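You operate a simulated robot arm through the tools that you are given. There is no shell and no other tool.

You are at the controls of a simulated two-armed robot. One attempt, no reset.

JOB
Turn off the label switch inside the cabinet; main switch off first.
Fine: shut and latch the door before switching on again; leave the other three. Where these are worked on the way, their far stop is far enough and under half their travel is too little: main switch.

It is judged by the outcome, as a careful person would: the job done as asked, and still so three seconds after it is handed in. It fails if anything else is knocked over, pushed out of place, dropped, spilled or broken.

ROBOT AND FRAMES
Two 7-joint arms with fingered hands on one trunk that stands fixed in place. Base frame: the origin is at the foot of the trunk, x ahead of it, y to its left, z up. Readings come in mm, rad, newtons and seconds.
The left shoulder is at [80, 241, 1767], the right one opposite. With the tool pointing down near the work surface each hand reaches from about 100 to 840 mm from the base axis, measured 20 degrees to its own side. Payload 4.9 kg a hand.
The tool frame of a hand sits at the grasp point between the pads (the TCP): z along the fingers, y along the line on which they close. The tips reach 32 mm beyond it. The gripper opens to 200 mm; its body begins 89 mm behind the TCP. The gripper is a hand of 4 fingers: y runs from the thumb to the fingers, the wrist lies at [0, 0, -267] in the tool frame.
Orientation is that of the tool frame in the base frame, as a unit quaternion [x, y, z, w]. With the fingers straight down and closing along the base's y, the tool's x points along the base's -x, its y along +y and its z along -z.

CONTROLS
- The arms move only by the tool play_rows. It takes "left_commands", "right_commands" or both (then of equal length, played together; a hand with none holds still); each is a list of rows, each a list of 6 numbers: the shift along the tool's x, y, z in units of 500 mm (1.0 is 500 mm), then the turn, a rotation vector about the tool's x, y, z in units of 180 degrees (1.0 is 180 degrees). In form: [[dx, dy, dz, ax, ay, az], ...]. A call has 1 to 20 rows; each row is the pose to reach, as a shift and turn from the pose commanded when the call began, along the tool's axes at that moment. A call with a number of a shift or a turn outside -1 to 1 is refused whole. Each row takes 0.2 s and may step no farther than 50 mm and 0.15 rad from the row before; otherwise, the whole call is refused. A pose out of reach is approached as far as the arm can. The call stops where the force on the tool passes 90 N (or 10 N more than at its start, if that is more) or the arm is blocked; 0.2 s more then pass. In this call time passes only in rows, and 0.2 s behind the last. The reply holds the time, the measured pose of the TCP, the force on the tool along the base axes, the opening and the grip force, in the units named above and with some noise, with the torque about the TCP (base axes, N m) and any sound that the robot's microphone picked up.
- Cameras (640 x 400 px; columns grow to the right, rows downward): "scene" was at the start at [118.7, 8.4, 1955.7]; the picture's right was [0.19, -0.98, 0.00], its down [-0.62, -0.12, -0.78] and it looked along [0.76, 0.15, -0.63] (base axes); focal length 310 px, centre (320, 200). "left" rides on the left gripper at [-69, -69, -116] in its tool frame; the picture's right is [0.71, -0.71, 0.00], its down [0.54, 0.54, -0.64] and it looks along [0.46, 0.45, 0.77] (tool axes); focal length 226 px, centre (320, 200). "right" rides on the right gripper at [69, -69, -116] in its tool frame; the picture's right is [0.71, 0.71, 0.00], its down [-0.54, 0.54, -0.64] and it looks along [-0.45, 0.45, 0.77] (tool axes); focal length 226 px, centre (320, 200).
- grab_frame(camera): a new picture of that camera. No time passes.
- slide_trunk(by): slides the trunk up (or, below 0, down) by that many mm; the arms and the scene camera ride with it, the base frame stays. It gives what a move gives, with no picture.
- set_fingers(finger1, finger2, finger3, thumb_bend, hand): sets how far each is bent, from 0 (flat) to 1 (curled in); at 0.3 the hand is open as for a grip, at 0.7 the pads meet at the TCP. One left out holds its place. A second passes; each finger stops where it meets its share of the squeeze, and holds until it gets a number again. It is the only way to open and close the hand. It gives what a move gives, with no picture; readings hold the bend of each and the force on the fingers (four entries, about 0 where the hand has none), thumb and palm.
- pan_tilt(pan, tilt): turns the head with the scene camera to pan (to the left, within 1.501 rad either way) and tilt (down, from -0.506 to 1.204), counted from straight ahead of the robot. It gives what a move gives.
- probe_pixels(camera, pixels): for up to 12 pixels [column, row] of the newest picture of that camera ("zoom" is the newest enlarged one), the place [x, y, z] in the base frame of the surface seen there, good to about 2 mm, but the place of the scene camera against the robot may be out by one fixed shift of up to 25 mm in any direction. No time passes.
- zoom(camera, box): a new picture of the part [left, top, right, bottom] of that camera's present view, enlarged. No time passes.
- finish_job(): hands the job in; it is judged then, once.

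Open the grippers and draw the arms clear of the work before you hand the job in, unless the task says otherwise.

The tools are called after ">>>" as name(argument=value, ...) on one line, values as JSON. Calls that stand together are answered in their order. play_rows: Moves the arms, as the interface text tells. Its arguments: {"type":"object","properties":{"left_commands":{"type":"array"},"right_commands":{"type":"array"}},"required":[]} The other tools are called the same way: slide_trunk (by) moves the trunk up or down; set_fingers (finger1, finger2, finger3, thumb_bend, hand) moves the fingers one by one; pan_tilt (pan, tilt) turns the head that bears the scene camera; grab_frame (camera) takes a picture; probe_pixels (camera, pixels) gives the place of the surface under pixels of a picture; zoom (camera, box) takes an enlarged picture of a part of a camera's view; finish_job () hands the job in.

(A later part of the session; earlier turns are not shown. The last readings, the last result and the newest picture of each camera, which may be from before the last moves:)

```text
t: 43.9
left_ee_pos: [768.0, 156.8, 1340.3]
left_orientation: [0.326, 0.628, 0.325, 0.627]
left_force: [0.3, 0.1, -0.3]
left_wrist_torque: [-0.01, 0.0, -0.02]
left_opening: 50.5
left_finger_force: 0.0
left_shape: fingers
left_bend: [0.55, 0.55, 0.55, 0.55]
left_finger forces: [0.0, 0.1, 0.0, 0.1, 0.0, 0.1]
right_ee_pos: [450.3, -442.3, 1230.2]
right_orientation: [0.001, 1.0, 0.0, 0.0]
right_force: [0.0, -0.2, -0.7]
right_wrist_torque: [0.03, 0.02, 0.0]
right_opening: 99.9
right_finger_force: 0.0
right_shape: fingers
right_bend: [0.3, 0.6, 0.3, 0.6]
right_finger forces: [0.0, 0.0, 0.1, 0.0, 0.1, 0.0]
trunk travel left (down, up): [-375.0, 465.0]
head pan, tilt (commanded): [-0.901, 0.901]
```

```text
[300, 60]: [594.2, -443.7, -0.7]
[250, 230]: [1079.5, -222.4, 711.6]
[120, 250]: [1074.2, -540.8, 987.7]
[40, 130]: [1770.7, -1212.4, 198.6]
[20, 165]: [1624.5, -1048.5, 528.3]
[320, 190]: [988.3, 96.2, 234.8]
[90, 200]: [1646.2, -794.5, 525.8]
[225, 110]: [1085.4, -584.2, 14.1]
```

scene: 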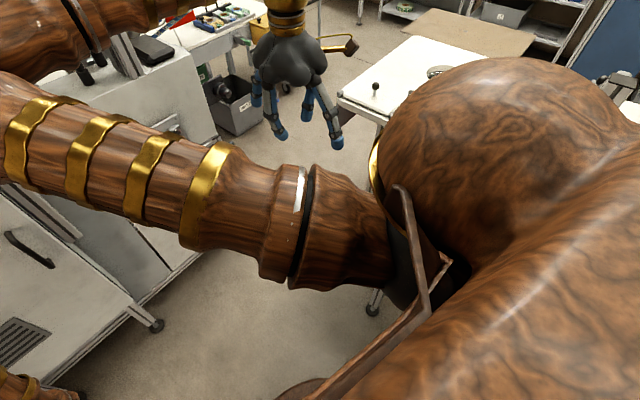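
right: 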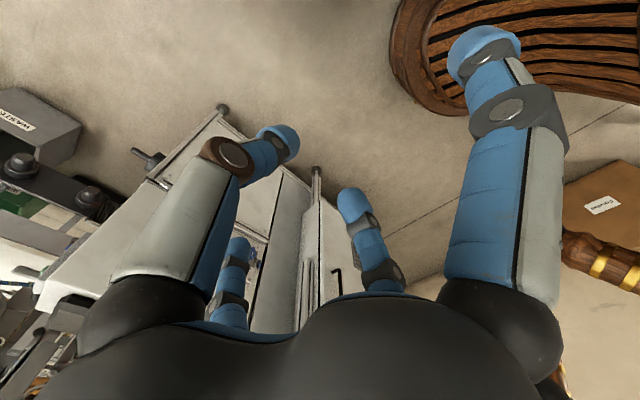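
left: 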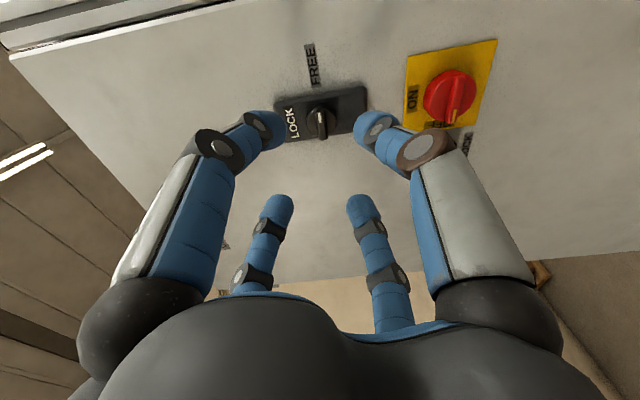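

Only floor lies beneath the right hand and the table is 470 mm farther right, so lowering is safe. I'll roll the left hand back to thumb-right / finger-left, back off and align with the handle's y, then lower the trunk 200 mm.

>>> play_rows(left_commands=[[-0.0123, -0.0086, -0.015, 0, 0, -0.038], [-0.0245, -0.0173, -0.03, 0, 0, -0.076], [-0.0368, -0.0259, -0.045, 0, 0, -0.114], [-0.049, -0.0345, -0.06, 0, 0, -0.1525], [-0.0613, -0.0431, -0.075, 0, 0, -0.191], [-0.0735, -0.0518, -0.09, 0, 0, -0.229], [-0.0858, -0.0604, -0.105, 0, 0, -0.267], [-0.098, -0.069, -0.12, 0, 0, -0.305]])

>>> slide_trunk(by=-200)

>>> pan_tilt(pan=0.2, tilt=0.5)

>>> grab_frame(camera="scene")

>>> grab_frame(camera="left")

```text
t: 45.6
left_ee_pos: [707.5, 97.3, 1339.8]
left_orientation: [-0.001, 0.707, -0.001, 0.707]
left_force: [-0.5, 0.5, -0.1]
left_wrist_torque: [0.03, 0.0, -0.02]
left_opening: 50.5
left_finger_force: 0.0
left_shape: fingers
left_bend: [0.55, 0.55, 0.55, 0.55]
left_finger forces: [0.0, 0.0, 0.1, 0.0, 0.0, 0.1]
right_ee_pos: [450.6, -442.9, 1230.2]
right_orientation: [0.001, 1.0, 0.0, 0.001]
right_force: [0.5, -0.3, 0.2]
right_wrist_torque: [0.02, 0.03, 0.04]
right_opening: 100.1
right_finger_force: 0.0
right_shape: fingers
right_bend: [0.3, 0.6, 0.3, 0.6]
right_finger forces: [0.1, 0.0, 0.0, 0.0, 0.0, 0.0]
trunk travel left (down, up): [-375.0, 465.0]
head pan, tilt (commanded): [-0.901, 0.901]
```

```text
t: 47.8
left_ee_pos: [708.2, 97.0, 1139.6]
left_orientation: [0.0, 0.707, 0.0, 0.707]
left_force: [0.2, 0.6, 0.0]
left_wrist_torque: [0.01, -0.02, -0.03]
left_opening: 50.6
left_finger_force: 0.1
left_shape: fingers
left_bend: [0.55, 0.55, 0.55, 0.55]
left_finger forces: [0.0, 0.1, 0.0, 0.1, 0.0, 0.0]
right_ee_pos: [450.3, -441.7, 1031.3]
right_orientation: [0.001, 1.0, 0.001, 0.002]
right_force: [0.3, 0.6, -0.6]
right_wrist_torque: [0.0, -0.01, 0.01]
right_opening: 100.3
right_finger_force: 0.0
right_shape: fingers
right_bend: [0.3, 0.6, 0.3, 0.6]
right_finger forces: [0.0, 0.1, 0.0, 0.0, 0.1, 0.1]
trunk travel left (down, up): [-175.0, 665.0]
head pan, tilt (commanded): [-0.901, 0.901]
```

```text
t: 49.1
left_ee_pos: [707.8, 96.4, 1139.2]
left_orientation: [0.0, 0.707, 0.0, 0.708]
left_force: [-0.1, 0.6, 0.3]
left_wrist_torque: [-0.01, 0.0, 0.01]
left_opening: 50.7
left_finger_force: 0.0
left_shape: fingers
left_bend: [0.55, 0.55, 0.55, 0.55]
left_finger forces: [0.0, 0.0, 0.0, 0.1, 0.0, 0.0]
right_ee_pos: [449.9, -441.6, 1030.7]
right_orientation: [0.0, 1.0, 0.0, 0.001]
right_force: [0.1, 0.2, 0.2]
right_wrist_torque: [-0.02, -0.04, 0.01]
right_opening: 99.9
right_finger_force: 0.0
right_shape: fingers
right_bend: [0.3, 0.6, 0.3, 0.6]
right_finger forces: [0.0, 0.0, 0.0, 0.0, 0.0, 0.1]
trunk travel left (down, up): [-175.0, 665.0]
head pan, tilt (commanded): [0.201, 0.499]
```

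```text
taken
```

scene: 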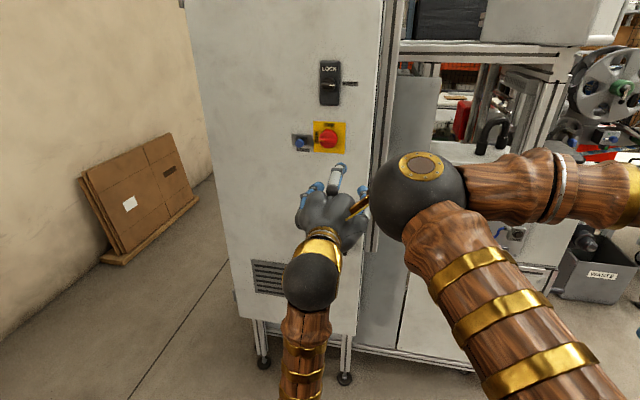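

```text
taken
```

left: 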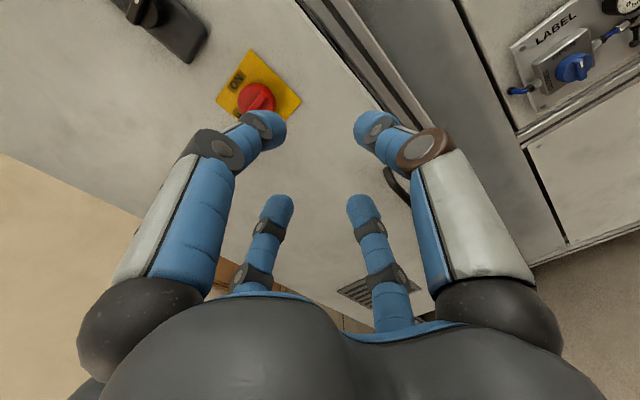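

I'll probe where the right elbow sits, since it hides part of the scene, and check the handle in the left view at (395,185).

>>> probe_pixels(camera="scene", pixels=[[420, 190], [420, 165], [560, 190], [500, 300], [310, 280], [330, 210], [350, 260]])

>>> zoom(camera="left", box=[330, 130, 450, 230])

```text
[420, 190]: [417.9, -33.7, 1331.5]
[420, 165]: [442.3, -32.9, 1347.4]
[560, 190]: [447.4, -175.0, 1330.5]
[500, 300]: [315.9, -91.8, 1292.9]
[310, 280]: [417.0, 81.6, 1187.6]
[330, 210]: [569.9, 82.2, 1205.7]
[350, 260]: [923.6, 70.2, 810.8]
```

```text
4.00 times, centred on (390, 180) of left
```

zoom: 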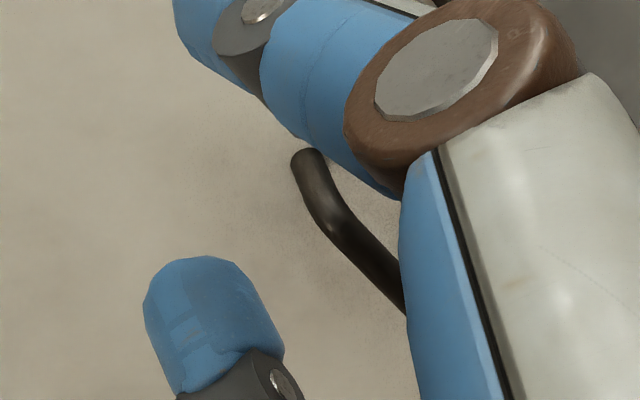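

The right elbow is about 130 mm clear of the left forearm. I'll drop the left hand to handle height (z≈915) with fingers 1/3 open and thumb/finger 2 at 0.52.

>>> set_fingers(hand="left", finger1=0.3, finger2=0.5, finger3=0.3, thumb_bend=0.5)

>>> play_rows(left_commands=[[0.09, 0, 0, 0, 0, 0], [0.18, 0, 0, 0, 0, 0], [0.27, 0, 0, 0, 0, 0], [0.36, 0, 0, 0, 0, 0], [0.446, 0, 0, 0, 0, 0]])

>>> grab_frame(camera="left")

>>> zoom(camera="left", box=[240, 60, 400, 220])

```text
t: 50.1
left_ee_pos: [708.2, 95.7, 1139.9]
left_orientation: [0.0, 0.707, 0.0, 0.707]
left_force: [-0.6, 0.0, 0.4]
left_wrist_torque: [-0.01, 0.0, 0.0]
left_opening: 109.8
left_finger_force: 0.0
left_shape: fingers
left_bend: [0.3, 0.5, 0.3, 0.5]
left_finger forces: [0.0, 0.1, 0.0, 0.0, 0.0, 0.0]
right_ee_pos: [450.0, -441.6, 1030.7]
right_orientation: [0.001, 1.0, 0.0, 0.001]
right_force: [-0.4, -0.5, 0.2]
right_wrist_torque: [0.01, -0.02, -0.02]
right_opening: 100.0
right_finger_force: 0.0
right_shape: fingers
right_bend: [0.3, 0.6, 0.3, 0.6]
right_finger forces: [0.1, 0.0, 0.1, 0.0, 0.1, 0.0]
trunk travel left (down, up): [-175.0, 665.0]
head pan, tilt (commanded): [0.201, 0.499]
```

```text
t: 51.4
left_ee_pos: [707.7, 95.8, 914.0]
left_orientation: [-0.001, 0.707, -0.001, 0.707]
left_force: [-0.2, -0.8, 0.6]
left_wrist_torque: [0.03, 0.03, 0.01]
left_opening: 110.2
left_finger_force: 0.1
left_shape: fingers
left_bend: [0.3, 0.5, 0.3, 0.5]
left_finger forces: [0.1, 0.0, 0.1, 0.1, 0.1, 0.0]
right_ee_pos: [450.5, -441.9, 1031.5]
right_orientation: [0.001, 1.0, 0.0, 0.0]
right_force: [0.3, -0.3, -0.3]
right_wrist_torque: [-0.01, -0.02, 0.02]
right_opening: 99.9
right_finger_force: 0.0
right_shape: fingers
right_bend: [0.3, 0.6, 0.3, 0.6]
right_finger forces: [0.1, 0.0, 0.1, 0.0, 0.0, 0.0]
trunk travel left (down, up): [-175.0, 665.0]
head pan, tilt (commanded): [0.201, 0.499]
```

```text
taken
```

left: 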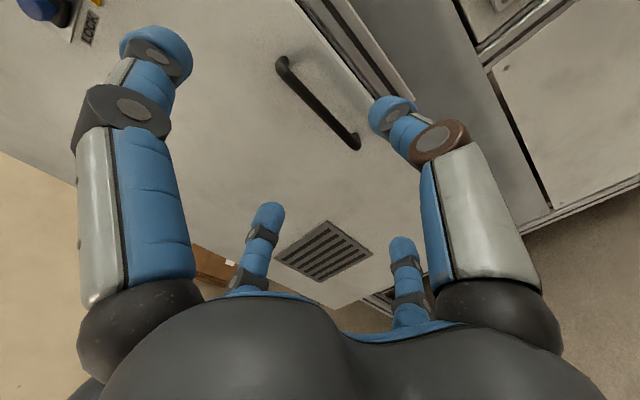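

```text
2.50 times, centred on (320, 140) of left
```

zoom: 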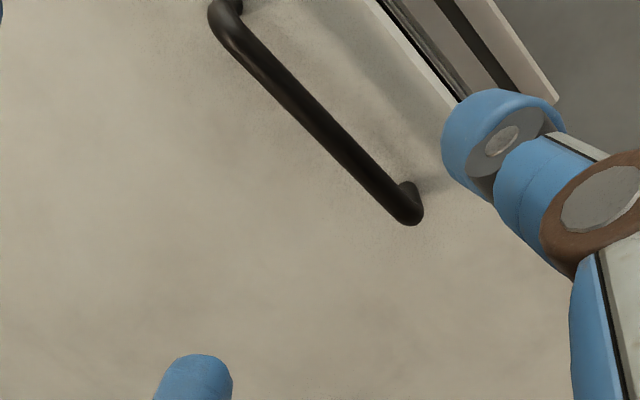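

I see the handle bar clearly from (222,15) to (405,210) in the zoom. I'll probe along it for exact y and x.

>>> probe_pixels(camera="zoom", pixels=[[222, 20], [258, 55], [297, 97], [335, 140], [372, 180], [405, 215], [300, 90], [290, 104], [330, 300]])

```text
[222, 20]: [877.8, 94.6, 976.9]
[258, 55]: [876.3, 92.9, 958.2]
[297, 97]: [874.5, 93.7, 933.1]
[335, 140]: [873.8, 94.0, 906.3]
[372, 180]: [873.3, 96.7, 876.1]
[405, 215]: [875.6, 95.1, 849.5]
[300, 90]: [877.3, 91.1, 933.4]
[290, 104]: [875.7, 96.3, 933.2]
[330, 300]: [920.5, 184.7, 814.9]
```

The bar centre is about (881, 95) spanning z 848–982, matching the hand. I'll check how far the profile to the right of the door stands out, before the thumb goes near it.

>>> probe_pixels(camera="zoom", pixels=[[400, 20], [440, 25], [490, 60], [530, 80], [600, 60], [430, 60]])

```text
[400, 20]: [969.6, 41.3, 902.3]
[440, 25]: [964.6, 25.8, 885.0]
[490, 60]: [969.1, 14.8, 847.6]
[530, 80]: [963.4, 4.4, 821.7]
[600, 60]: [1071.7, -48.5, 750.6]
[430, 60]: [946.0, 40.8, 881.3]
```

The profile is at x≈964, well beyond the thumb tip. I'll advance to TCP x≈878 and pinch the bar with thumb and finger 2.

>>> play_rows(left_commands=[[0, 0, 0.08, 0, 0, 0], [0, 0, 0.16, 0, 0, 0], [0, 0, 0.24, 0, 0, 0], [0, 0, 0.3, 0, 0, 0], [0, 0, 0.34, 0, 0, 0]])

>>> set_fingers(hand="left", finger2=0.8, thumb_bend=0.8)

>>> grab_frame(camera="left")

>>> zoom(camera="left", box=[240, 80, 400, 240])

```text
t: 52.5
left_ee_pos: [876.9, 95.1, 914.5]
left_orientation: [0.0, 0.708, 0.0, 0.707]
left_force: [-1.7, 1.1, -0.4]
left_wrist_torque: [0.0, 0.04, 0.09]
left_opening: 110.1
left_finger_force: 0.9
left_shape: fingers
left_bend: [0.3, 0.5, 0.3, 0.5]
left_finger forces: [0.1, 1.6, 0.0, 0.1, 0.0, 0.0]
right_ee_pos: [450.1, -442.6, 1030.1]
right_orientation: [0.0, 1.0, -0.001, 0.002]
right_force: [-0.6, 0.0, 0.9]
right_wrist_torque: [-0.02, 0.0, -0.03]
right_opening: 100.1
right_finger_force: 0.1
right_shape: fingers
right_bend: [0.3, 0.6, 0.3, 0.6]
right_finger forces: [0.0, 0.0, 0.1, 0.0, 0.0, 0.0]
trunk travel left (down, up): [-175.0, 665.0]
head pan, tilt (commanded): [0.201, 0.499]
```

```text
t: 53.5
left_ee_pos: [877.1, 94.2, 914.5]
left_orientation: [0.0, 0.708, 0.001, 0.706]
left_force: [5.1, -7.3, 0.2]
left_wrist_torque: [-0.01, -0.01, -0.01]
left_opening: 94.5
left_finger_force: 7.6
left_shape: fingers
left_bend: [0.3, 0.73, 0.3, 0.74]
left_finger forces: [0.0, 0.0, 0.0, 0.0, 15.7, 0.0]
right_ee_pos: [450.0, -442.6, 1030.1]
right_orientation: [0.0, 1.0, 0.001, 0.0]
right_force: [0.4, 0.3, -0.2]
right_wrist_torque: [-0.03, 0.04, 0.01]
right_opening: 100.2
right_finger_force: 0.1
right_shape: fingers
right_bend: [0.3, 0.6, 0.3, 0.6]
right_finger forces: [0.1, 0.0, 0.0, 0.0, 0.0, 0.1]
trunk travel left (down, up): [-175.0, 665.0]
head pan, tilt (commanded): [0.201, 0.499]
```

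```text
taken
```

left: 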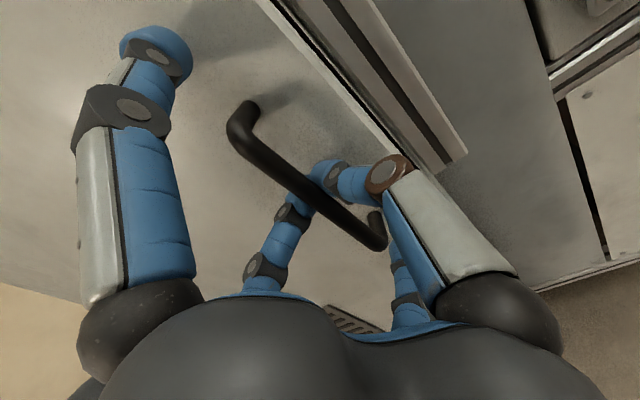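

```text
2.50 times, centred on (320, 160) of left
```

zoom: 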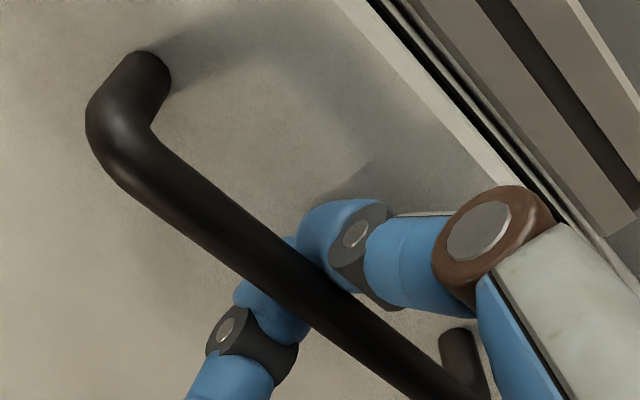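

Thumb and finger 2 are hooked around the bar (bends 0.73/0.74, tips behind it). I'll start the pull gently along the door's arc, about 5°, and check force.

>>> play_rows(left_commands=[[0, 0.0012, -0.012, 0.005, 0, 0], [0, 0.0046, -0.036, 0.014, 0, 0], [0, 0.008, -0.054, 0.021, 0, 0], [0, 0.0114, -0.0714, 0.0278, 0, 0]])

>>> grab_frame(camera="left")

>>> grab_frame(camera="scene")

```text
t: 54.5
left_ee_pos: [843.4, 102.9, 915.4]
left_orientation: [0.032, 0.707, -0.03, 0.706]
left_force: [1.0, -4.9, -0.5]
left_wrist_torque: [0.0, 0.0, -0.02]
left_opening: 94.5
left_finger_force: 0.1
left_shape: fingers
left_bend: [0.3, 0.77, 0.3, 0.75]
left_finger forces: [0.0, 0.0, 0.0, 0.0, 0.0, 0.0]
right_ee_pos: [449.3, -442.4, 1030.3]
right_orientation: [0.0, 1.0, 0.001, 0.001]
right_force: [-0.1, 0.9, 1.0]
right_wrist_torque: [0.0, 0.01, 0.02]
right_opening: 100.2
right_finger_force: 0.1
right_shape: fingers
right_bend: [0.3, 0.6, 0.3, 0.6]
right_finger forces: [0.0, 0.0, 0.0, 0.0, 0.1, 0.1]
trunk travel left (down, up): [-175.0, 665.0]
head pan, tilt (commanded): [0.201, 0.499]
```

```text
taken
```

left: 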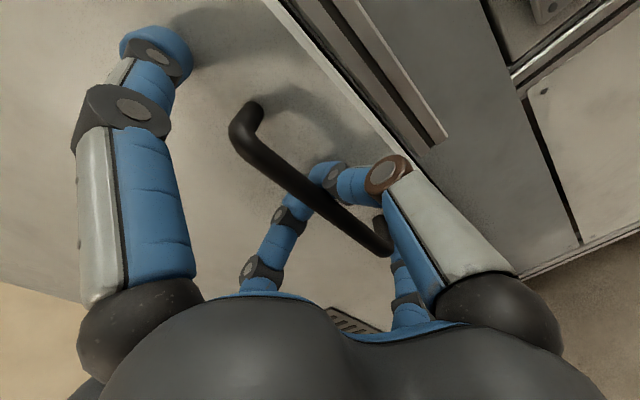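

```text
taken
```

scene: 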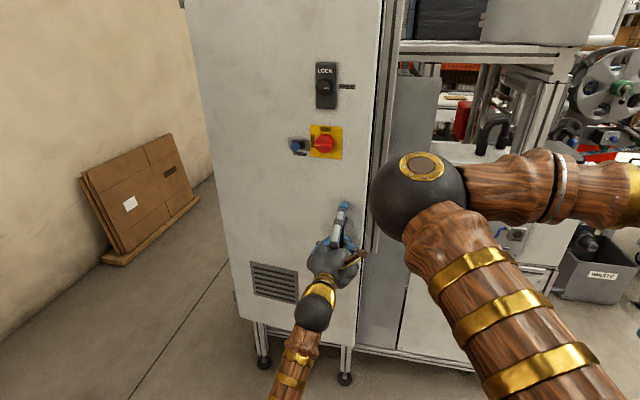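

The door follows freely (forces under 5 N). I'll continue along the arc to about 30°.

>>> play_rows(left_commands=[[0, 0.0056, -0.0357, 0.0139, 0, 0], [0, 0.0112, -0.0714, 0.0278, 0, 0], [0, 0.02, -0.1065, 0.0417, 0, 0], [0, 0.0288, -0.1416, 0.0556, 0, 0], [0, 0.0406, -0.1759, 0.0694, 0, 0], [0, 0.0524, -0.2102, 0.0833, 0, 0], [0, 0.0671, -0.2432, 0.0972, 0, 0], [0, 0.0818, -0.2762, 0.1111, 0, 0], [0, 0.0993, -0.3078, 0.125, 0, 0], [0, 0.1168, -0.3394, 0.1389, 0, 0]])

>>> grab_frame(camera="left")

>>> grab_frame(camera="scene")

```text
t: 56.8
left_ee_pos: [678.0, 175.9, 917.8]
left_orientation: [0.182, 0.683, -0.182, 0.683]
left_force: [-3.0, -3.9, 0.5]
left_wrist_torque: [0.01, 0.01, 0.02]
left_opening: 94.9
left_finger_force: 0.8
left_shape: fingers
left_bend: [0.3, 0.78, 0.3, 0.75]
left_finger forces: [0.9, 0.0, 1.4, 0.1, 0.0, 0.0]
right_ee_pos: [448.8, -443.5, 1031.4]
right_orientation: [0.0, 1.0, 0.0, 0.002]
right_force: [-0.2, -0.4, -1.0]
right_wrist_torque: [0.07, -0.01, 0.02]
right_opening: 100.0
right_finger_force: 0.1
right_shape: fingers
right_bend: [0.3, 0.6, 0.3, 0.6]
right_finger forces: [0.0, 0.0, 0.1, 0.1, 0.1, 0.0]
trunk travel left (down, up): [-175.0, 665.0]
head pan, tilt (commanded): [0.201, 0.499]
```

```text
taken
```

left: 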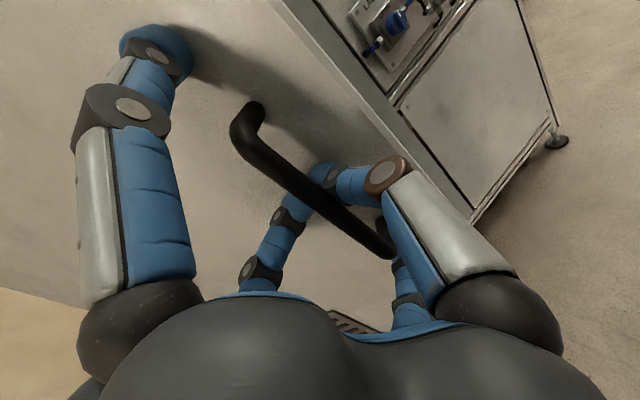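

```text
taken
```

scene: 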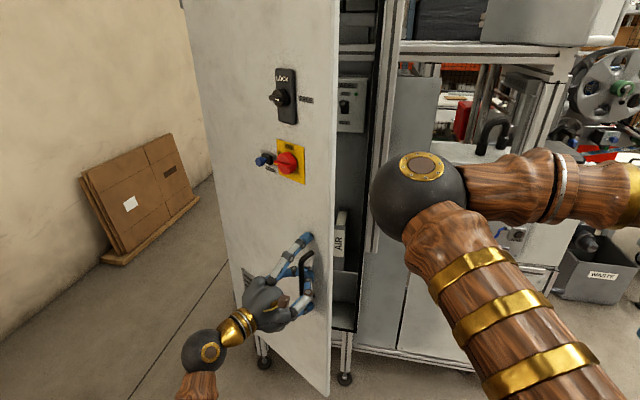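

The door is about 30° open; inside I see a panel with a rotary switch and a box labelled AIR. I'll carry on to about 60°.

>>> play_rows(left_commands=[[0, 0.0056, -0.0357, 0.0139, 0, 0], [0, 0.0112, -0.0714, 0.0278, 0, 0], [0, 0.02, -0.1065, 0.0417, 0, 0], [0, 0.0288, -0.1416, 0.0556, 0, 0], [0, 0.0406, -0.1759, 0.0694, 0, 0], [0, 0.0524, -0.2102, 0.0833, 0, 0], [0, 0.0671, -0.2432, 0.0972, 0, 0], [0, 0.0818, -0.2762, 0.1111, 0, 0], [0, 0.0993, -0.3078, 0.125, 0, 0], [0, 0.1168, -0.3394, 0.1389, 0, 0], [0, 0.1371, -0.3694, 0.1528, 0, 0], [0, 0.1574, -0.3994, 0.1667, 0, 0]])

>>> grab_frame(camera="left")

>>> grab_frame(camera="scene")

```text
t: 59.4
left_ee_pos: [543.5, 343.5, 916.6]
left_orientation: [0.354, 0.612, -0.354, 0.612]
left_force: [-15.4, -6.6, 2.4]
left_wrist_torque: [0.09, 0.07, 0.0]
left_opening: 95.7
left_finger_force: 12.0
left_shape: fingers
left_bend: [0.3, 0.78, 0.3, 0.75]
left_finger forces: [1.5, 0.1, 2.3, 0.0, 19.8, 0.0]
right_ee_pos: [448.5, -441.9, 1031.2]
right_orientation: [0.0, 1.0, 0.0, 0.002]
right_force: [-0.6, -0.7, 0.6]
right_wrist_torque: [-0.03, 0.02, -0.02]
right_opening: 100.0
right_finger_force: 0.1
right_shape: fingers
right_bend: [0.3, 0.6, 0.3, 0.6]
right_finger forces: [0.0, 0.0, 0.1, 0.0, 0.0, 0.1]
trunk travel left (down, up): [-175.0, 665.0]
head pan, tilt (commanded): [0.201, 0.499]
```

```text
taken
```

left: 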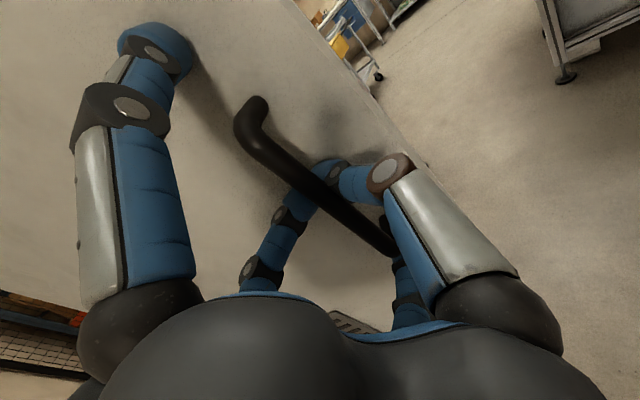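

```text
taken
```

scene: 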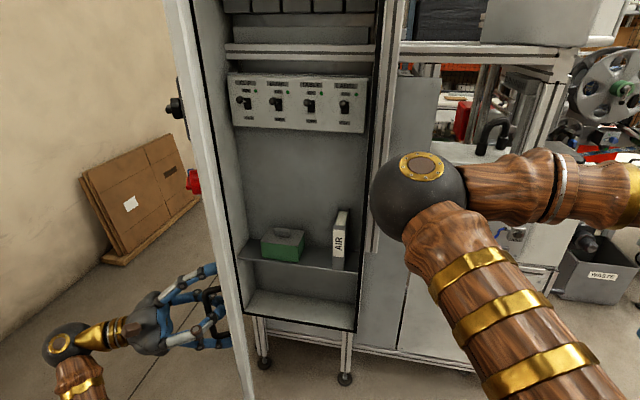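

The door is ~60° open and the interior shows a panel with four switches around (300,100), plus loose items (green box, AIR binder) on a shelf. I'll zoom on the panel.

>>> zoom(camera="scene", box=[225, 65, 377, 135])

>>> zoom(camera="scene", box=[225, 70, 305, 120])

>>> zoom(camera="scene", box=[295, 78, 375, 128])

```text
4.21 times, centred on (301, 100) of scene
```

zoom: 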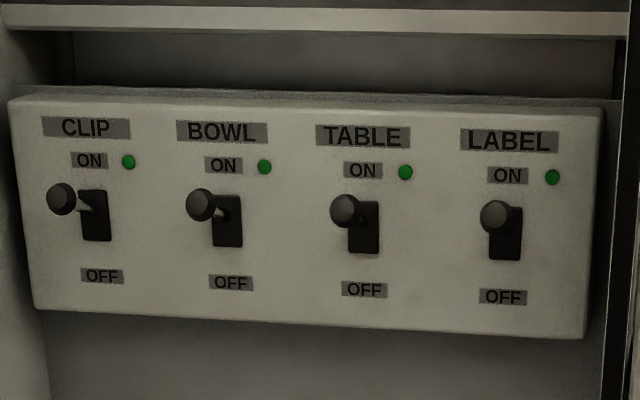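

```text
8.00 times, centred on (265, 95) of scene
```

zoom: 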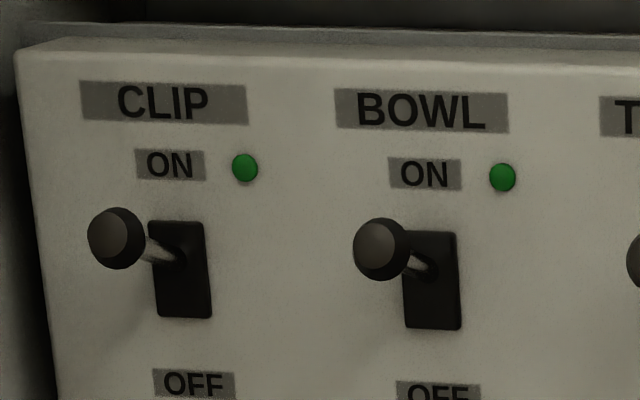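

```text
8.00 times, centred on (335, 103) of scene
```

zoom: 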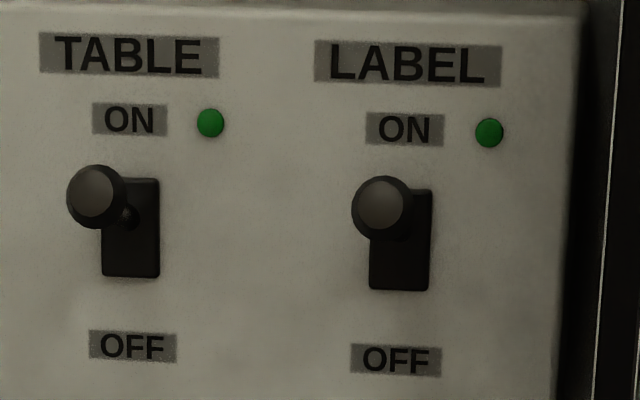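

All four toggles are up (ON): CLIP, BOWL, TABLE, LABEL — LABEL is the rightmost at (345,103). A good plan is that the left hand keeps holding the door while the right hand reaches in; I'll probe the LABEL switch and look down at the arms to check room for the right elbow.

>>> probe_pixels(camera="zoom", pixels=[[380, 200], [400, 270], [95, 190], [130, 260], [430, 350], [490, 130], [560, 200], [395, 230], [610, 200], [400, 60]])

>>> pan_tilt(pan=0.2, tilt=1.15)

>>> grab_frame(camera="scene")

```text
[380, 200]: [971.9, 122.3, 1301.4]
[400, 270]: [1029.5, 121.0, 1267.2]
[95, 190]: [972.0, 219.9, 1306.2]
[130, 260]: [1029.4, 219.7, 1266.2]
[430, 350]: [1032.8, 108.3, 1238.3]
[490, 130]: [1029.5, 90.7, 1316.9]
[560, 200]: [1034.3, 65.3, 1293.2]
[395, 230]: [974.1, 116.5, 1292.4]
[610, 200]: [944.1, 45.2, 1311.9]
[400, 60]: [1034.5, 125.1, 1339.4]
```

```text
t: 60.4
left_ee_pos: [543.8, 342.4, 916.8]
left_orientation: [0.354, 0.612, -0.354, 0.612]
left_force: [-14.9, -4.0, 2.6]
left_wrist_torque: [0.05, 0.06, 0.03]
left_opening: 95.9
left_finger_force: 11.7
left_shape: fingers
left_bend: [0.29, 0.78, 0.3, 0.75]
left_finger forces: [2.0, 0.1, 2.7, 0.0, 18.8, 0.0]
right_ee_pos: [448.1, -443.4, 1032.0]
right_orientation: [0.001, 1.0, 0.0, 0.001]
right_force: [0.6, 0.3, -0.5]
right_wrist_torque: [0.0, 0.03, 0.01]
right_opening: 100.1
right_finger_force: 0.1
right_shape: fingers
right_bend: [0.3, 0.6, 0.3, 0.6]
right_finger forces: [0.0, 0.0, 0.1, 0.0, 0.0, 0.0]
trunk travel left (down, up): [-175.0, 665.0]
head pan, tilt (commanded): [0.201, 1.15]
```

```text
taken
```

scene: 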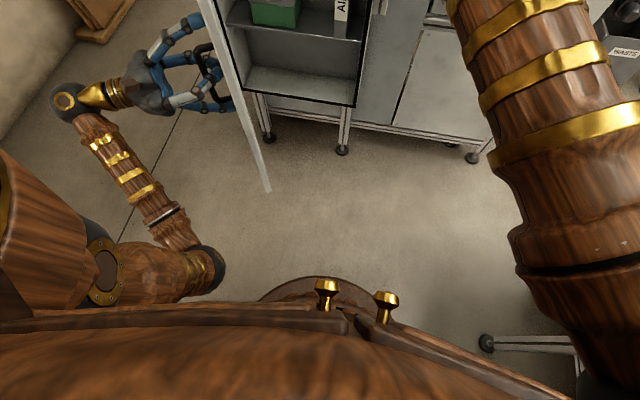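

LABEL's ball sits near [967,132,1277] after correcting the scene offset, with TABLE about 98 mm to its left, and the left elbow lies low, out of the way. I'll keep the left hand on the door and bring the right hand up and forward on its own side first: to about [760,-330,1290], fingers forward.

>>> probe_pixels(camera="scene", pixels=[[205, 265], [105, 265], [325, 290], [60, 200], [265, 180], [70, 105]])

>>> play_rows(right_commands=[[-0.0518, 0.0187, -0.0432, 0, -0.0417, 0], [-0.1037, 0.0373, -0.0863, 0, -0.0833, 0], [-0.1555, 0.056, -0.1295, 0, -0.125, 0], [-0.2073, 0.0747, -0.1727, 0, -0.1667, 0], [-0.2592, 0.0933, -0.2158, 0, -0.2083, 0], [-0.311, 0.112, -0.259, 0, -0.25, 0], [-0.3628, 0.1307, -0.3022, 0, -0.2917, 0], [-0.4147, 0.1493, -0.3453, 0, -0.3333, 0], [-0.4665, 0.168, -0.3885, 0, -0.375, 0], [-0.5183, 0.1867, -0.4317, 0, -0.4167, 0], [-0.5702, 0.2053, -0.4748, 0, -0.4583, 0], [-0.622, 0.224, -0.518, 0, -0.5, 0]])

>>> grab_frame(camera="scene")

```text
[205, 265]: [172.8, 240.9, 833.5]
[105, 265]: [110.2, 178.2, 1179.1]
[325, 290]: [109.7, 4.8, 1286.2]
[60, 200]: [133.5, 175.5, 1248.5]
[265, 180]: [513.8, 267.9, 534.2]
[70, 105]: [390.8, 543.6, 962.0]
```

```text
t: 63.0
left_ee_pos: [543.6, 342.8, 916.9]
left_orientation: [0.353, 0.613, -0.353, 0.613]
left_force: [-14.0, -8.3, 2.5]
left_wrist_torque: [0.01, 0.07, 0.06]
left_opening: 95.8
left_finger_force: 12.3
left_shape: fingers
left_bend: [0.29, 0.78, 0.3, 0.75]
left_finger forces: [1.6, 0.0, 2.1, 0.0, 20.5, 0.0]
right_ee_pos: [759.0, -332.1, 1292.4]
right_orientation: [0.001, 0.706, -0.001, 0.709]
right_force: [-0.4, 0.0, 0.3]
right_wrist_torque: [-0.02, -0.01, 0.01]
right_opening: 100.4
right_finger_force: 0.1
right_shape: fingers
right_bend: [0.3, 0.6, 0.3, 0.6]
right_finger forces: [0.0, 0.0, 0.1, 0.1, 0.0, 0.0]
trunk travel left (down, up): [-175.0, 665.0]
head pan, tilt (commanded): [0.201, 1.15]
```

```text
taken
```

scene: 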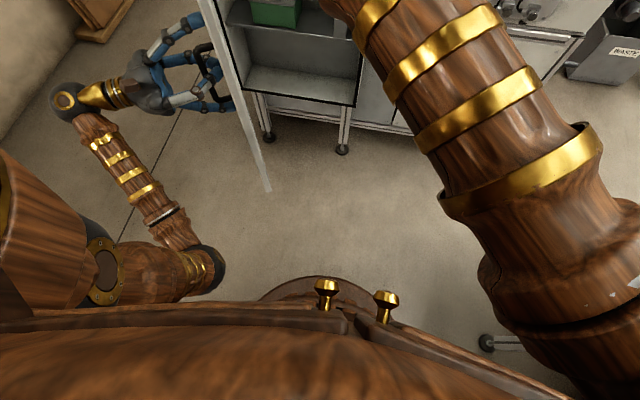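

The right hand reached its standoff pose without trouble. I'll bring the head back up and look at the scene and the right camera.

>>> pan_tilt(pan=0.15, tilt=0.5)

>>> grab_frame(camera="scene")

>>> grab_frame(camera="right")

```text
t: 64.0
left_ee_pos: [543.0, 342.1, 916.2]
left_orientation: [0.354, 0.612, -0.353, 0.612]
left_force: [-12.9, -7.7, 1.8]
left_wrist_torque: [0.02, 0.01, 0.07]
left_opening: 96.0
left_finger_force: 11.4
left_shape: fingers
left_bend: [0.29, 0.78, 0.3, 0.75]
left_finger forces: [1.8, 0.1, 2.4, 0.0, 19.4, 0.0]
right_ee_pos: [758.4, -331.7, 1292.9]
right_orientation: [0.001, 0.707, 0.0, 0.708]
right_force: [0.0, -1.3, 0.7]
right_wrist_torque: [0.01, -0.01, 0.04]
right_opening: 99.8
right_finger_force: 0.1
right_shape: fingers
right_bend: [0.3, 0.6, 0.3, 0.6]
right_finger forces: [0.0, 0.0, 0.0, 0.1, 0.1, 0.1]
trunk travel left (down, up): [-175.0, 665.0]
head pan, tilt (commanded): [0.15, 0.499]
```

```text
taken
```

scene: 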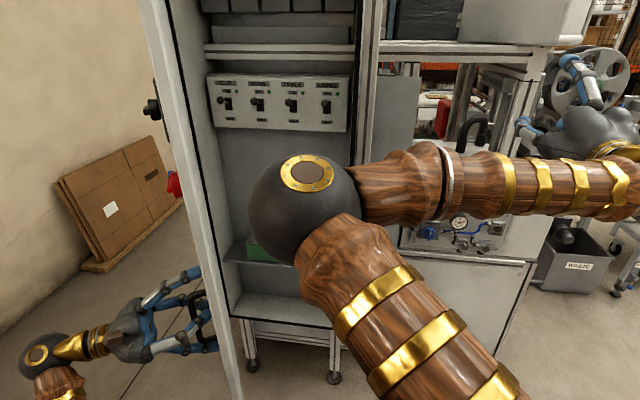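

```text
taken
```

right: 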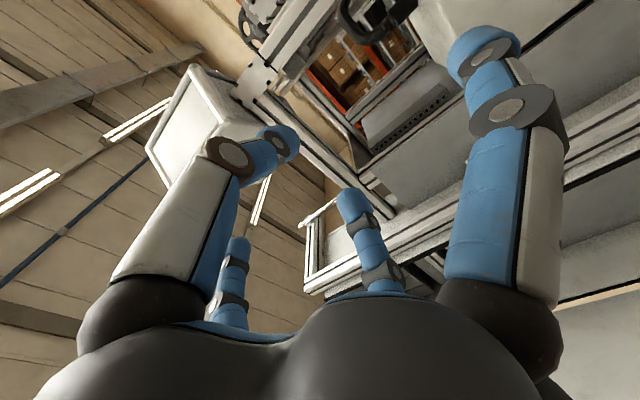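

Calculating elbow room: if the right hand comes in yawed 20° to the left and rolled 45°, the right elbow stays clear of the left shoulder. I'll close the right digits into a bundle and go to a standoff of about [870,10,1330].

>>> set_fingers(hand="right", finger1=0.7, finger2=0.7, finger3=0.7, thumb_bend=0.7)

>>> play_rows(right_commands=[[-0.0084, 0.076, 0.0247, -0.0117, 0.0048, 0.0275], [-0.0169, 0.152, 0.0493, -0.0234, 0.0097, 0.0549], [-0.0253, 0.228, 0.074, -0.0351, 0.0145, 0.0824], [-0.0338, 0.304, 0.0987, -0.0468, 0.0194, 0.1099], [-0.0422, 0.38, 0.1233, -0.0584, 0.0242, 0.1373], [-0.0507, 0.456, 0.148, -0.0701, 0.0291, 0.1648], [-0.0591, 0.532, 0.1727, -0.0818, 0.0339, 0.1923], [-0.0676, 0.608, 0.1973, -0.0935, 0.0388, 0.2197], [-0.076, 0.684, 0.222, -0.1052, 0.0436, 0.2472]])

>>> grab_frame(camera="right")

>>> grab_frame(camera="scene")

```text
t: 65.0
left_ee_pos: [543.1, 342.7, 916.8]
left_orientation: [0.353, 0.613, -0.353, 0.613]
left_force: [-11.9, -5.8, 2.7]
left_wrist_torque: [0.02, 0.04, 0.08]
left_opening: 95.9
left_finger_force: 11.5
left_shape: fingers
left_bend: [0.29, 0.78, 0.3, 0.75]
left_finger forces: [1.8, 0.0, 2.4, 0.0, 19.2, 0.1]
right_ee_pos: [758.3, -331.0, 1292.1]
right_orientation: [0.001, 0.706, 0.0, 0.708]
right_force: [-0.8, 0.3, -0.1]
right_wrist_torque: [0.01, 0.01, 0.02]
right_opening: 2.1
right_finger_force: 0.0
right_shape: fingers
right_bend: [0.68, 0.7, 0.68, 0.7]
right_finger forces: [0.0, 0.0, 0.0, 0.1, 0.0, 0.0]
trunk travel left (down, up): [-175.0, 665.0]
head pan, tilt (commanded): [0.15, 0.499]
```

```text
t: 67.0
left_ee_pos: [542.1, 344.1, 916.1]
left_orientation: [0.353, 0.613, -0.353, 0.612]
left_force: [-12.9, -5.5, 2.8]
left_wrist_torque: [0.05, 0.1, 0.07]
left_opening: 96.1
left_finger_force: 11.4
left_shape: fingers
left_bend: [0.29, 0.78, 0.3, 0.75]
left_finger forces: [1.9, 0.0, 2.8, 0.1, 19.5, 0.1]
right_ee_pos: [871.9, 9.0, 1331.4]
right_orientation: [0.153, 0.689, 0.38, 0.598]
right_force: [0.2, -0.2, -0.3]
right_wrist_torque: [-0.02, -0.03, -0.03]
right_opening: 2.1
right_finger_force: 0.0
right_shape: fingers
right_bend: [0.68, 0.7, 0.68, 0.7]
right_finger forces: [0.1, 0.0, 0.0, 0.0, 0.0, 0.0]
trunk travel left (down, up): [-175.0, 665.0]
head pan, tilt (commanded): [0.15, 0.499]
```

```text
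taken
```

right: 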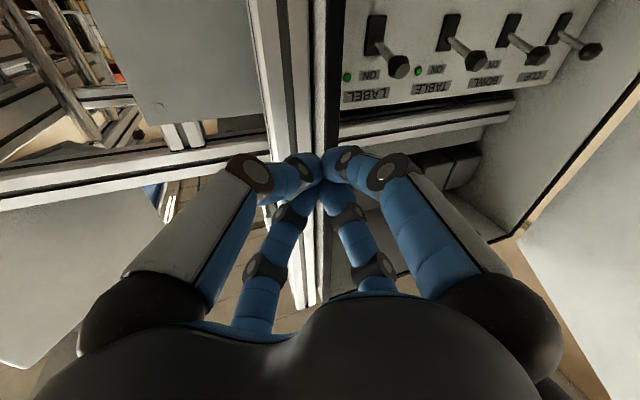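

```text
taken
```

scene: 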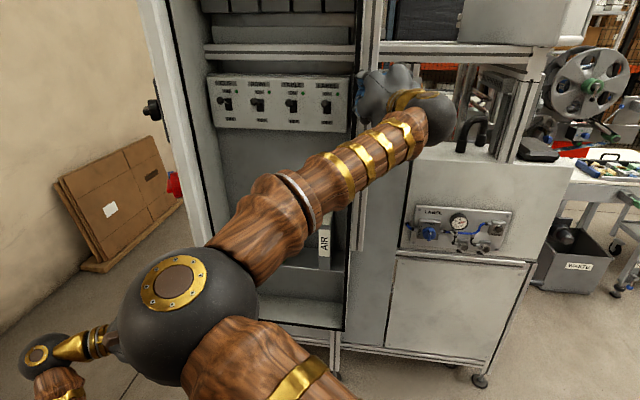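

The standoff was reached and the right camera sees the four toggles from below: LABEL's ball at (398,65), TABLE's at (480,58). I'll probe them and the frame edge.

>>> probe_pixels(camera="right", pixels=[[398, 66], [480, 60], [370, 30], [365, 95], [345, 60], [318, 100], [335, 120], [420, 125], [300, 60], [340, 20]])

>>> zoom(camera="right", box=[280, 0, 440, 200])

```text
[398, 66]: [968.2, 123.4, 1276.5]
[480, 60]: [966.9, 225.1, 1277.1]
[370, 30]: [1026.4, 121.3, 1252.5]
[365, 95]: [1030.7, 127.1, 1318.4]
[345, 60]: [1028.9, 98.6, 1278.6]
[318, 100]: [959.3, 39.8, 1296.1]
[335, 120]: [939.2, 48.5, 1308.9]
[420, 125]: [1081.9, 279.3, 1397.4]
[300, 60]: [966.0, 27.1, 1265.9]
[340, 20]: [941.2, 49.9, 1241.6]
```

```text
2.00 times, centred on (360, 100) of right
```

zoom: 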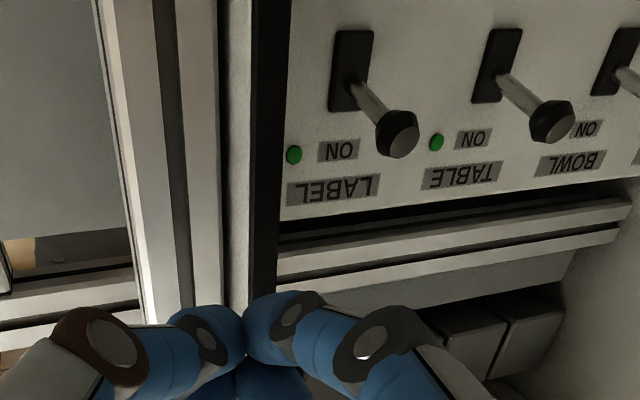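

I'll zoom on the LABEL ball to get its centre.

>>> zoom(camera="right", box=[368, 40, 432, 90])

>>> probe_pixels(camera="zoom", pixels=[[310, 190], [320, 240], [270, 200], [260, 250], [230, 190], [320, 150], [350, 200], [290, 280], [340, 280]])

>>> zoom(camera="right", box=[320, 80, 480, 180])

>>> probe_pixels(camera="zoom", pixels=[[250, 90], [300, 130], [300, 190], [400, 250], [450, 110], [200, 60]])

```text
8.00 times, centred on (400, 65) of right
```

zoom: 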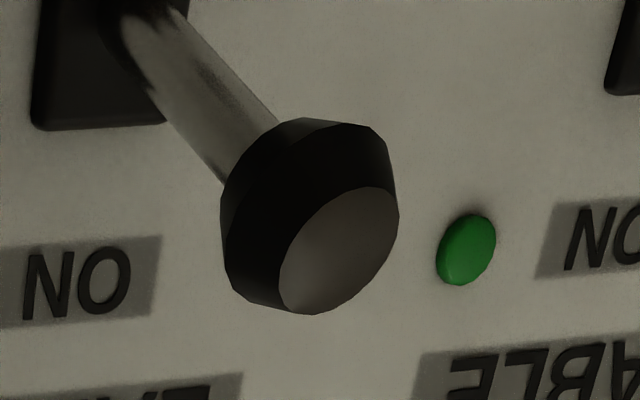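

```text
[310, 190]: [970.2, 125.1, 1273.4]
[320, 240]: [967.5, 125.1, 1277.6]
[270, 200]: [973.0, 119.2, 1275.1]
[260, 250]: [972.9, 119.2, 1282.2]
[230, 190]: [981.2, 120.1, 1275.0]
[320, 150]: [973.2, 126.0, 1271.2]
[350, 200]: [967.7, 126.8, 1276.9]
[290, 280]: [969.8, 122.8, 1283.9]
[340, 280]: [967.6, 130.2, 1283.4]
```

```text
4.00 times, centred on (400, 130) of right
```

zoom: 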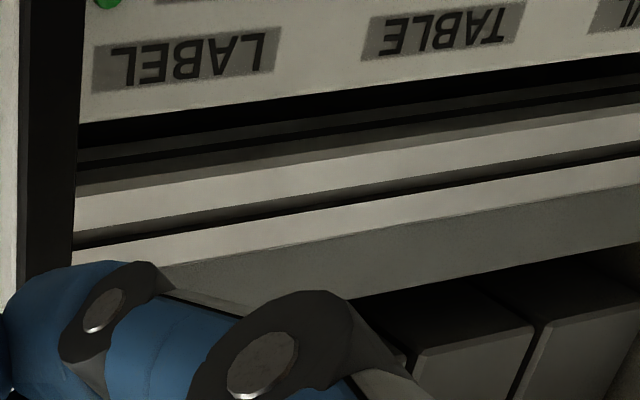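

```text
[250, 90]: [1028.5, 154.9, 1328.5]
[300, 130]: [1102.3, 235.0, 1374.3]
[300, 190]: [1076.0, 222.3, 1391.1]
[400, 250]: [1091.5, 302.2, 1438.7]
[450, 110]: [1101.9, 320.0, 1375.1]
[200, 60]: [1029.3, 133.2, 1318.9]
```

LABEL's knob is centred near [975,128,1281], radius ≈10, with nothing above it near that depth; the right wall is at y≈49. I'll move the bundle in past the frame edge to just above the knob (TCP [955,119,1331]).

>>> play_rows(right_commands=[[0.0436, 0.0436, 0.0352, 0, 0, 0], [0.0854, 0.0854, 0.0716, 0, 0, 0], [0.1034, 0.1034, 0.1128, 0, 0, 0], [0.105, 0.105, 0.171, 0, 0, 0], [0.106, 0.106, 0.2312, 0, 0, 0]])

>>> grab_frame(camera="right")

>>> zoom(camera="right", box=[240, 60, 400, 220])

>>> grab_frame(camera="scene")

```text
t: 68.2
left_ee_pos: [543.2, 342.7, 915.8]
left_orientation: [0.353, 0.613, -0.354, 0.612]
left_force: [-12.6, -5.6, 2.5]
left_wrist_torque: [0.06, 0.08, 0.04]
left_opening: 96.2
left_finger_force: 12.8
left_shape: fingers
left_bend: [0.29, 0.78, 0.3, 0.75]
left_finger forces: [2.0, 0.0, 2.7, 0.0, 19.8, 0.1]
right_ee_pos: [954.9, 120.6, 1329.5]
right_orientation: [0.152, 0.689, 0.38, 0.598]
right_force: [0.4, 0.2, 1.1]
right_wrist_torque: [0.03, 0.02, -0.03]
right_opening: 2.0
right_finger_force: 0.1
right_shape: fingers
right_bend: [0.68, 0.7, 0.68, 0.7]
right_finger forces: [0.1, 0.0, 0.0, 0.1, 0.0, 0.0]
trunk travel left (down, up): [-175.0, 665.0]
head pan, tilt (commanded): [0.15, 0.499]
```

```text
taken
```

right: 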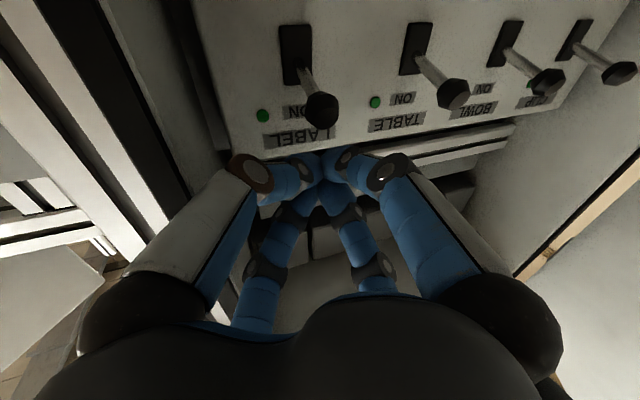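

```text
2.50 times, centred on (320, 140) of right
```

zoom: 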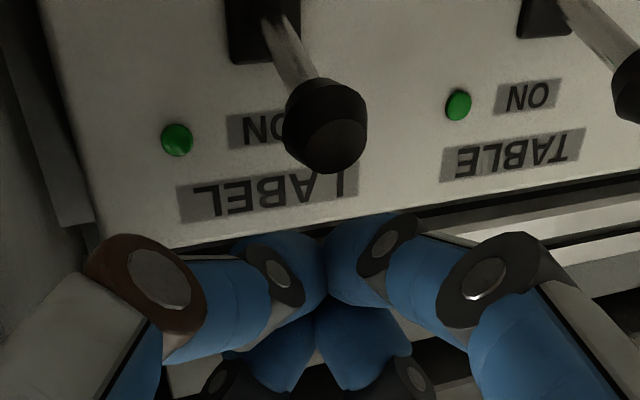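

```text
taken
```

scene: 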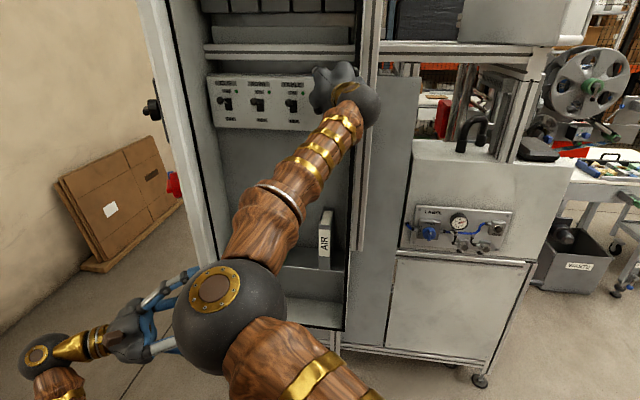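

The bundle sits right above the LABEL knob, its groove in line with it. I'll lower in small steps, first 40 mm.

>>> play_rows(right_commands=[[0.0141, -0.0141, 0, 0, 0, 0], [0.0283, -0.0283, 0, 0, 0, 0], [0.0354, -0.0354, 0, 0, 0, 0], [0.0424, -0.0424, 0, 0, 0, 0], [0.0495, -0.0495, 0, 0, 0, 0], [0.0566, -0.0566, 0, 0, 0, 0]])

>>> grab_frame(camera="right")

>>> zoom(camera="right", box=[240, 60, 400, 220])

```text
t: 69.6
left_ee_pos: [543.1, 342.7, 916.0]
left_orientation: [0.354, 0.612, -0.354, 0.612]
left_force: [-10.0, -6.6, 1.4]
left_wrist_torque: [0.06, 0.04, 0.09]
left_opening: 96.1
left_finger_force: 11.8
left_shape: fingers
left_bend: [0.29, 0.78, 0.3, 0.75]
left_finger forces: [1.8, 0.1, 2.5, 0.0, 18.6, 0.1]
right_ee_pos: [952.6, 120.8, 1289.3]
right_orientation: [0.151, 0.689, 0.38, 0.598]
right_force: [-2.0, 1.5, 2.0]
right_wrist_torque: [0.05, 0.0, 0.03]
right_opening: 2.4
right_finger_force: 2.1
right_shape: fingers
right_bend: [0.69, 0.69, 0.68, 0.7]
right_finger forces: [5.0, 0.0, 0.1, 0.1, 0.0, 0.0]
trunk travel left (down, up): [-175.0, 665.0]
head pan, tilt (commanded): [0.15, 0.499]
```

```text
taken
```

right: 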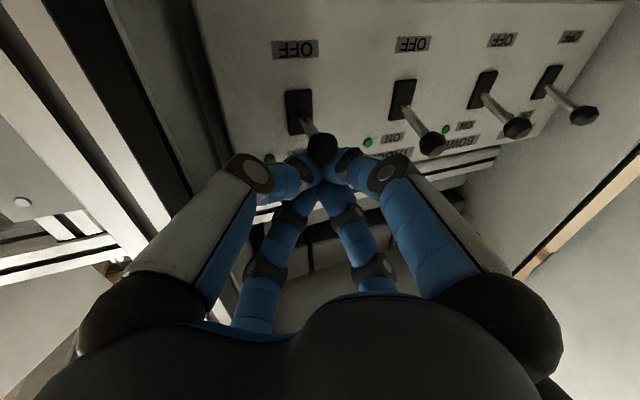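

```text
2.50 times, centred on (320, 140) of right
```

zoom: 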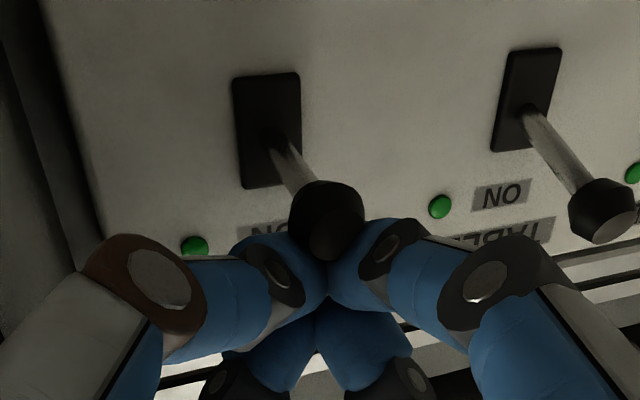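

The knob is seated in the groove and moving down with only ~2 N. I'll go down another 35 mm in steps.

>>> play_rows(right_commands=[[0.0113, -0.0113, 0, 0, 0, 0], [0.0226, -0.0226, 0, 0, 0, 0], [0.0339, -0.0339, 0, 0, 0, 0], [0.0424, -0.0424, 0, 0, 0, 0], [0.0495, -0.0495, 0, 0, 0, 0]])

>>> grab_frame(camera="right")

>>> zoom(camera="right", box=[240, 60, 400, 220])

```text
t: 70.8
left_ee_pos: [543.0, 341.7, 916.0]
left_orientation: [0.354, 0.612, -0.354, 0.612]
left_force: [-9.8, -6.5, 0.6]
left_wrist_torque: [0.03, 0.05, 0.1]
left_opening: 96.0
left_finger_force: 11.2
left_shape: fingers
left_bend: [0.29, 0.78, 0.3, 0.75]
left_finger forces: [1.8, 0.0, 2.5, 0.0, 18.6, 0.1]
right_ee_pos: [953.6, 120.7, 1289.6]
right_orientation: [0.153, 0.689, 0.38, 0.598]
right_force: [-2.0, 1.9, 1.1]
right_wrist_torque: [0.07, 0.01, 0.0]
right_opening: 2.6
right_finger_force: 2.8
right_shape: fingers
right_bend: [0.69, 0.69, 0.68, 0.7]
right_finger forces: [5.1, 0.1, 0.0, 0.1, 0.1, 0.0]
right hand out of reach, approached as far as the arm can: row 1, 2, 3, 4, 5
trunk travel left (down, up): [-175.0, 665.0]
head pan, tilt (commanded): [0.15, 0.499]
```

```text
taken
```

right: 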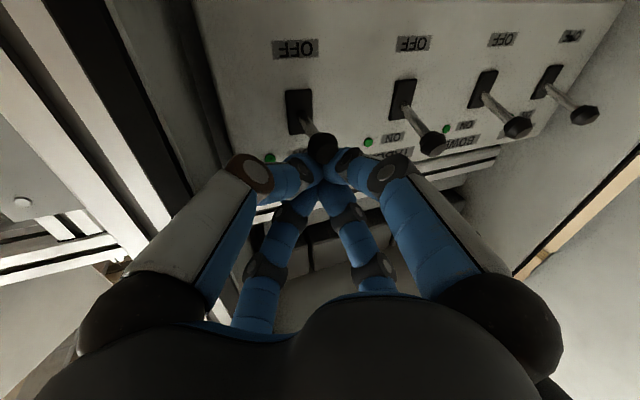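

```text
2.50 times, centred on (320, 140) of right
```

zoom: 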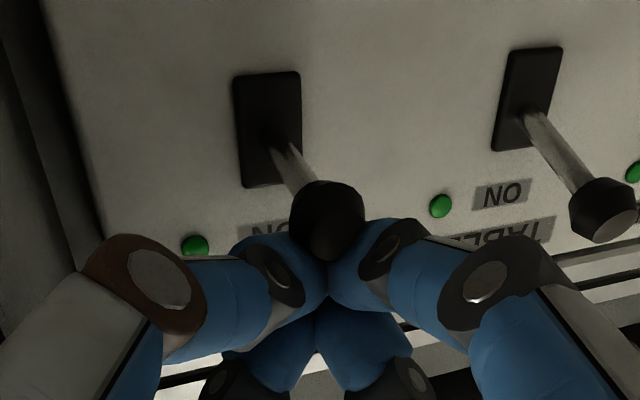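

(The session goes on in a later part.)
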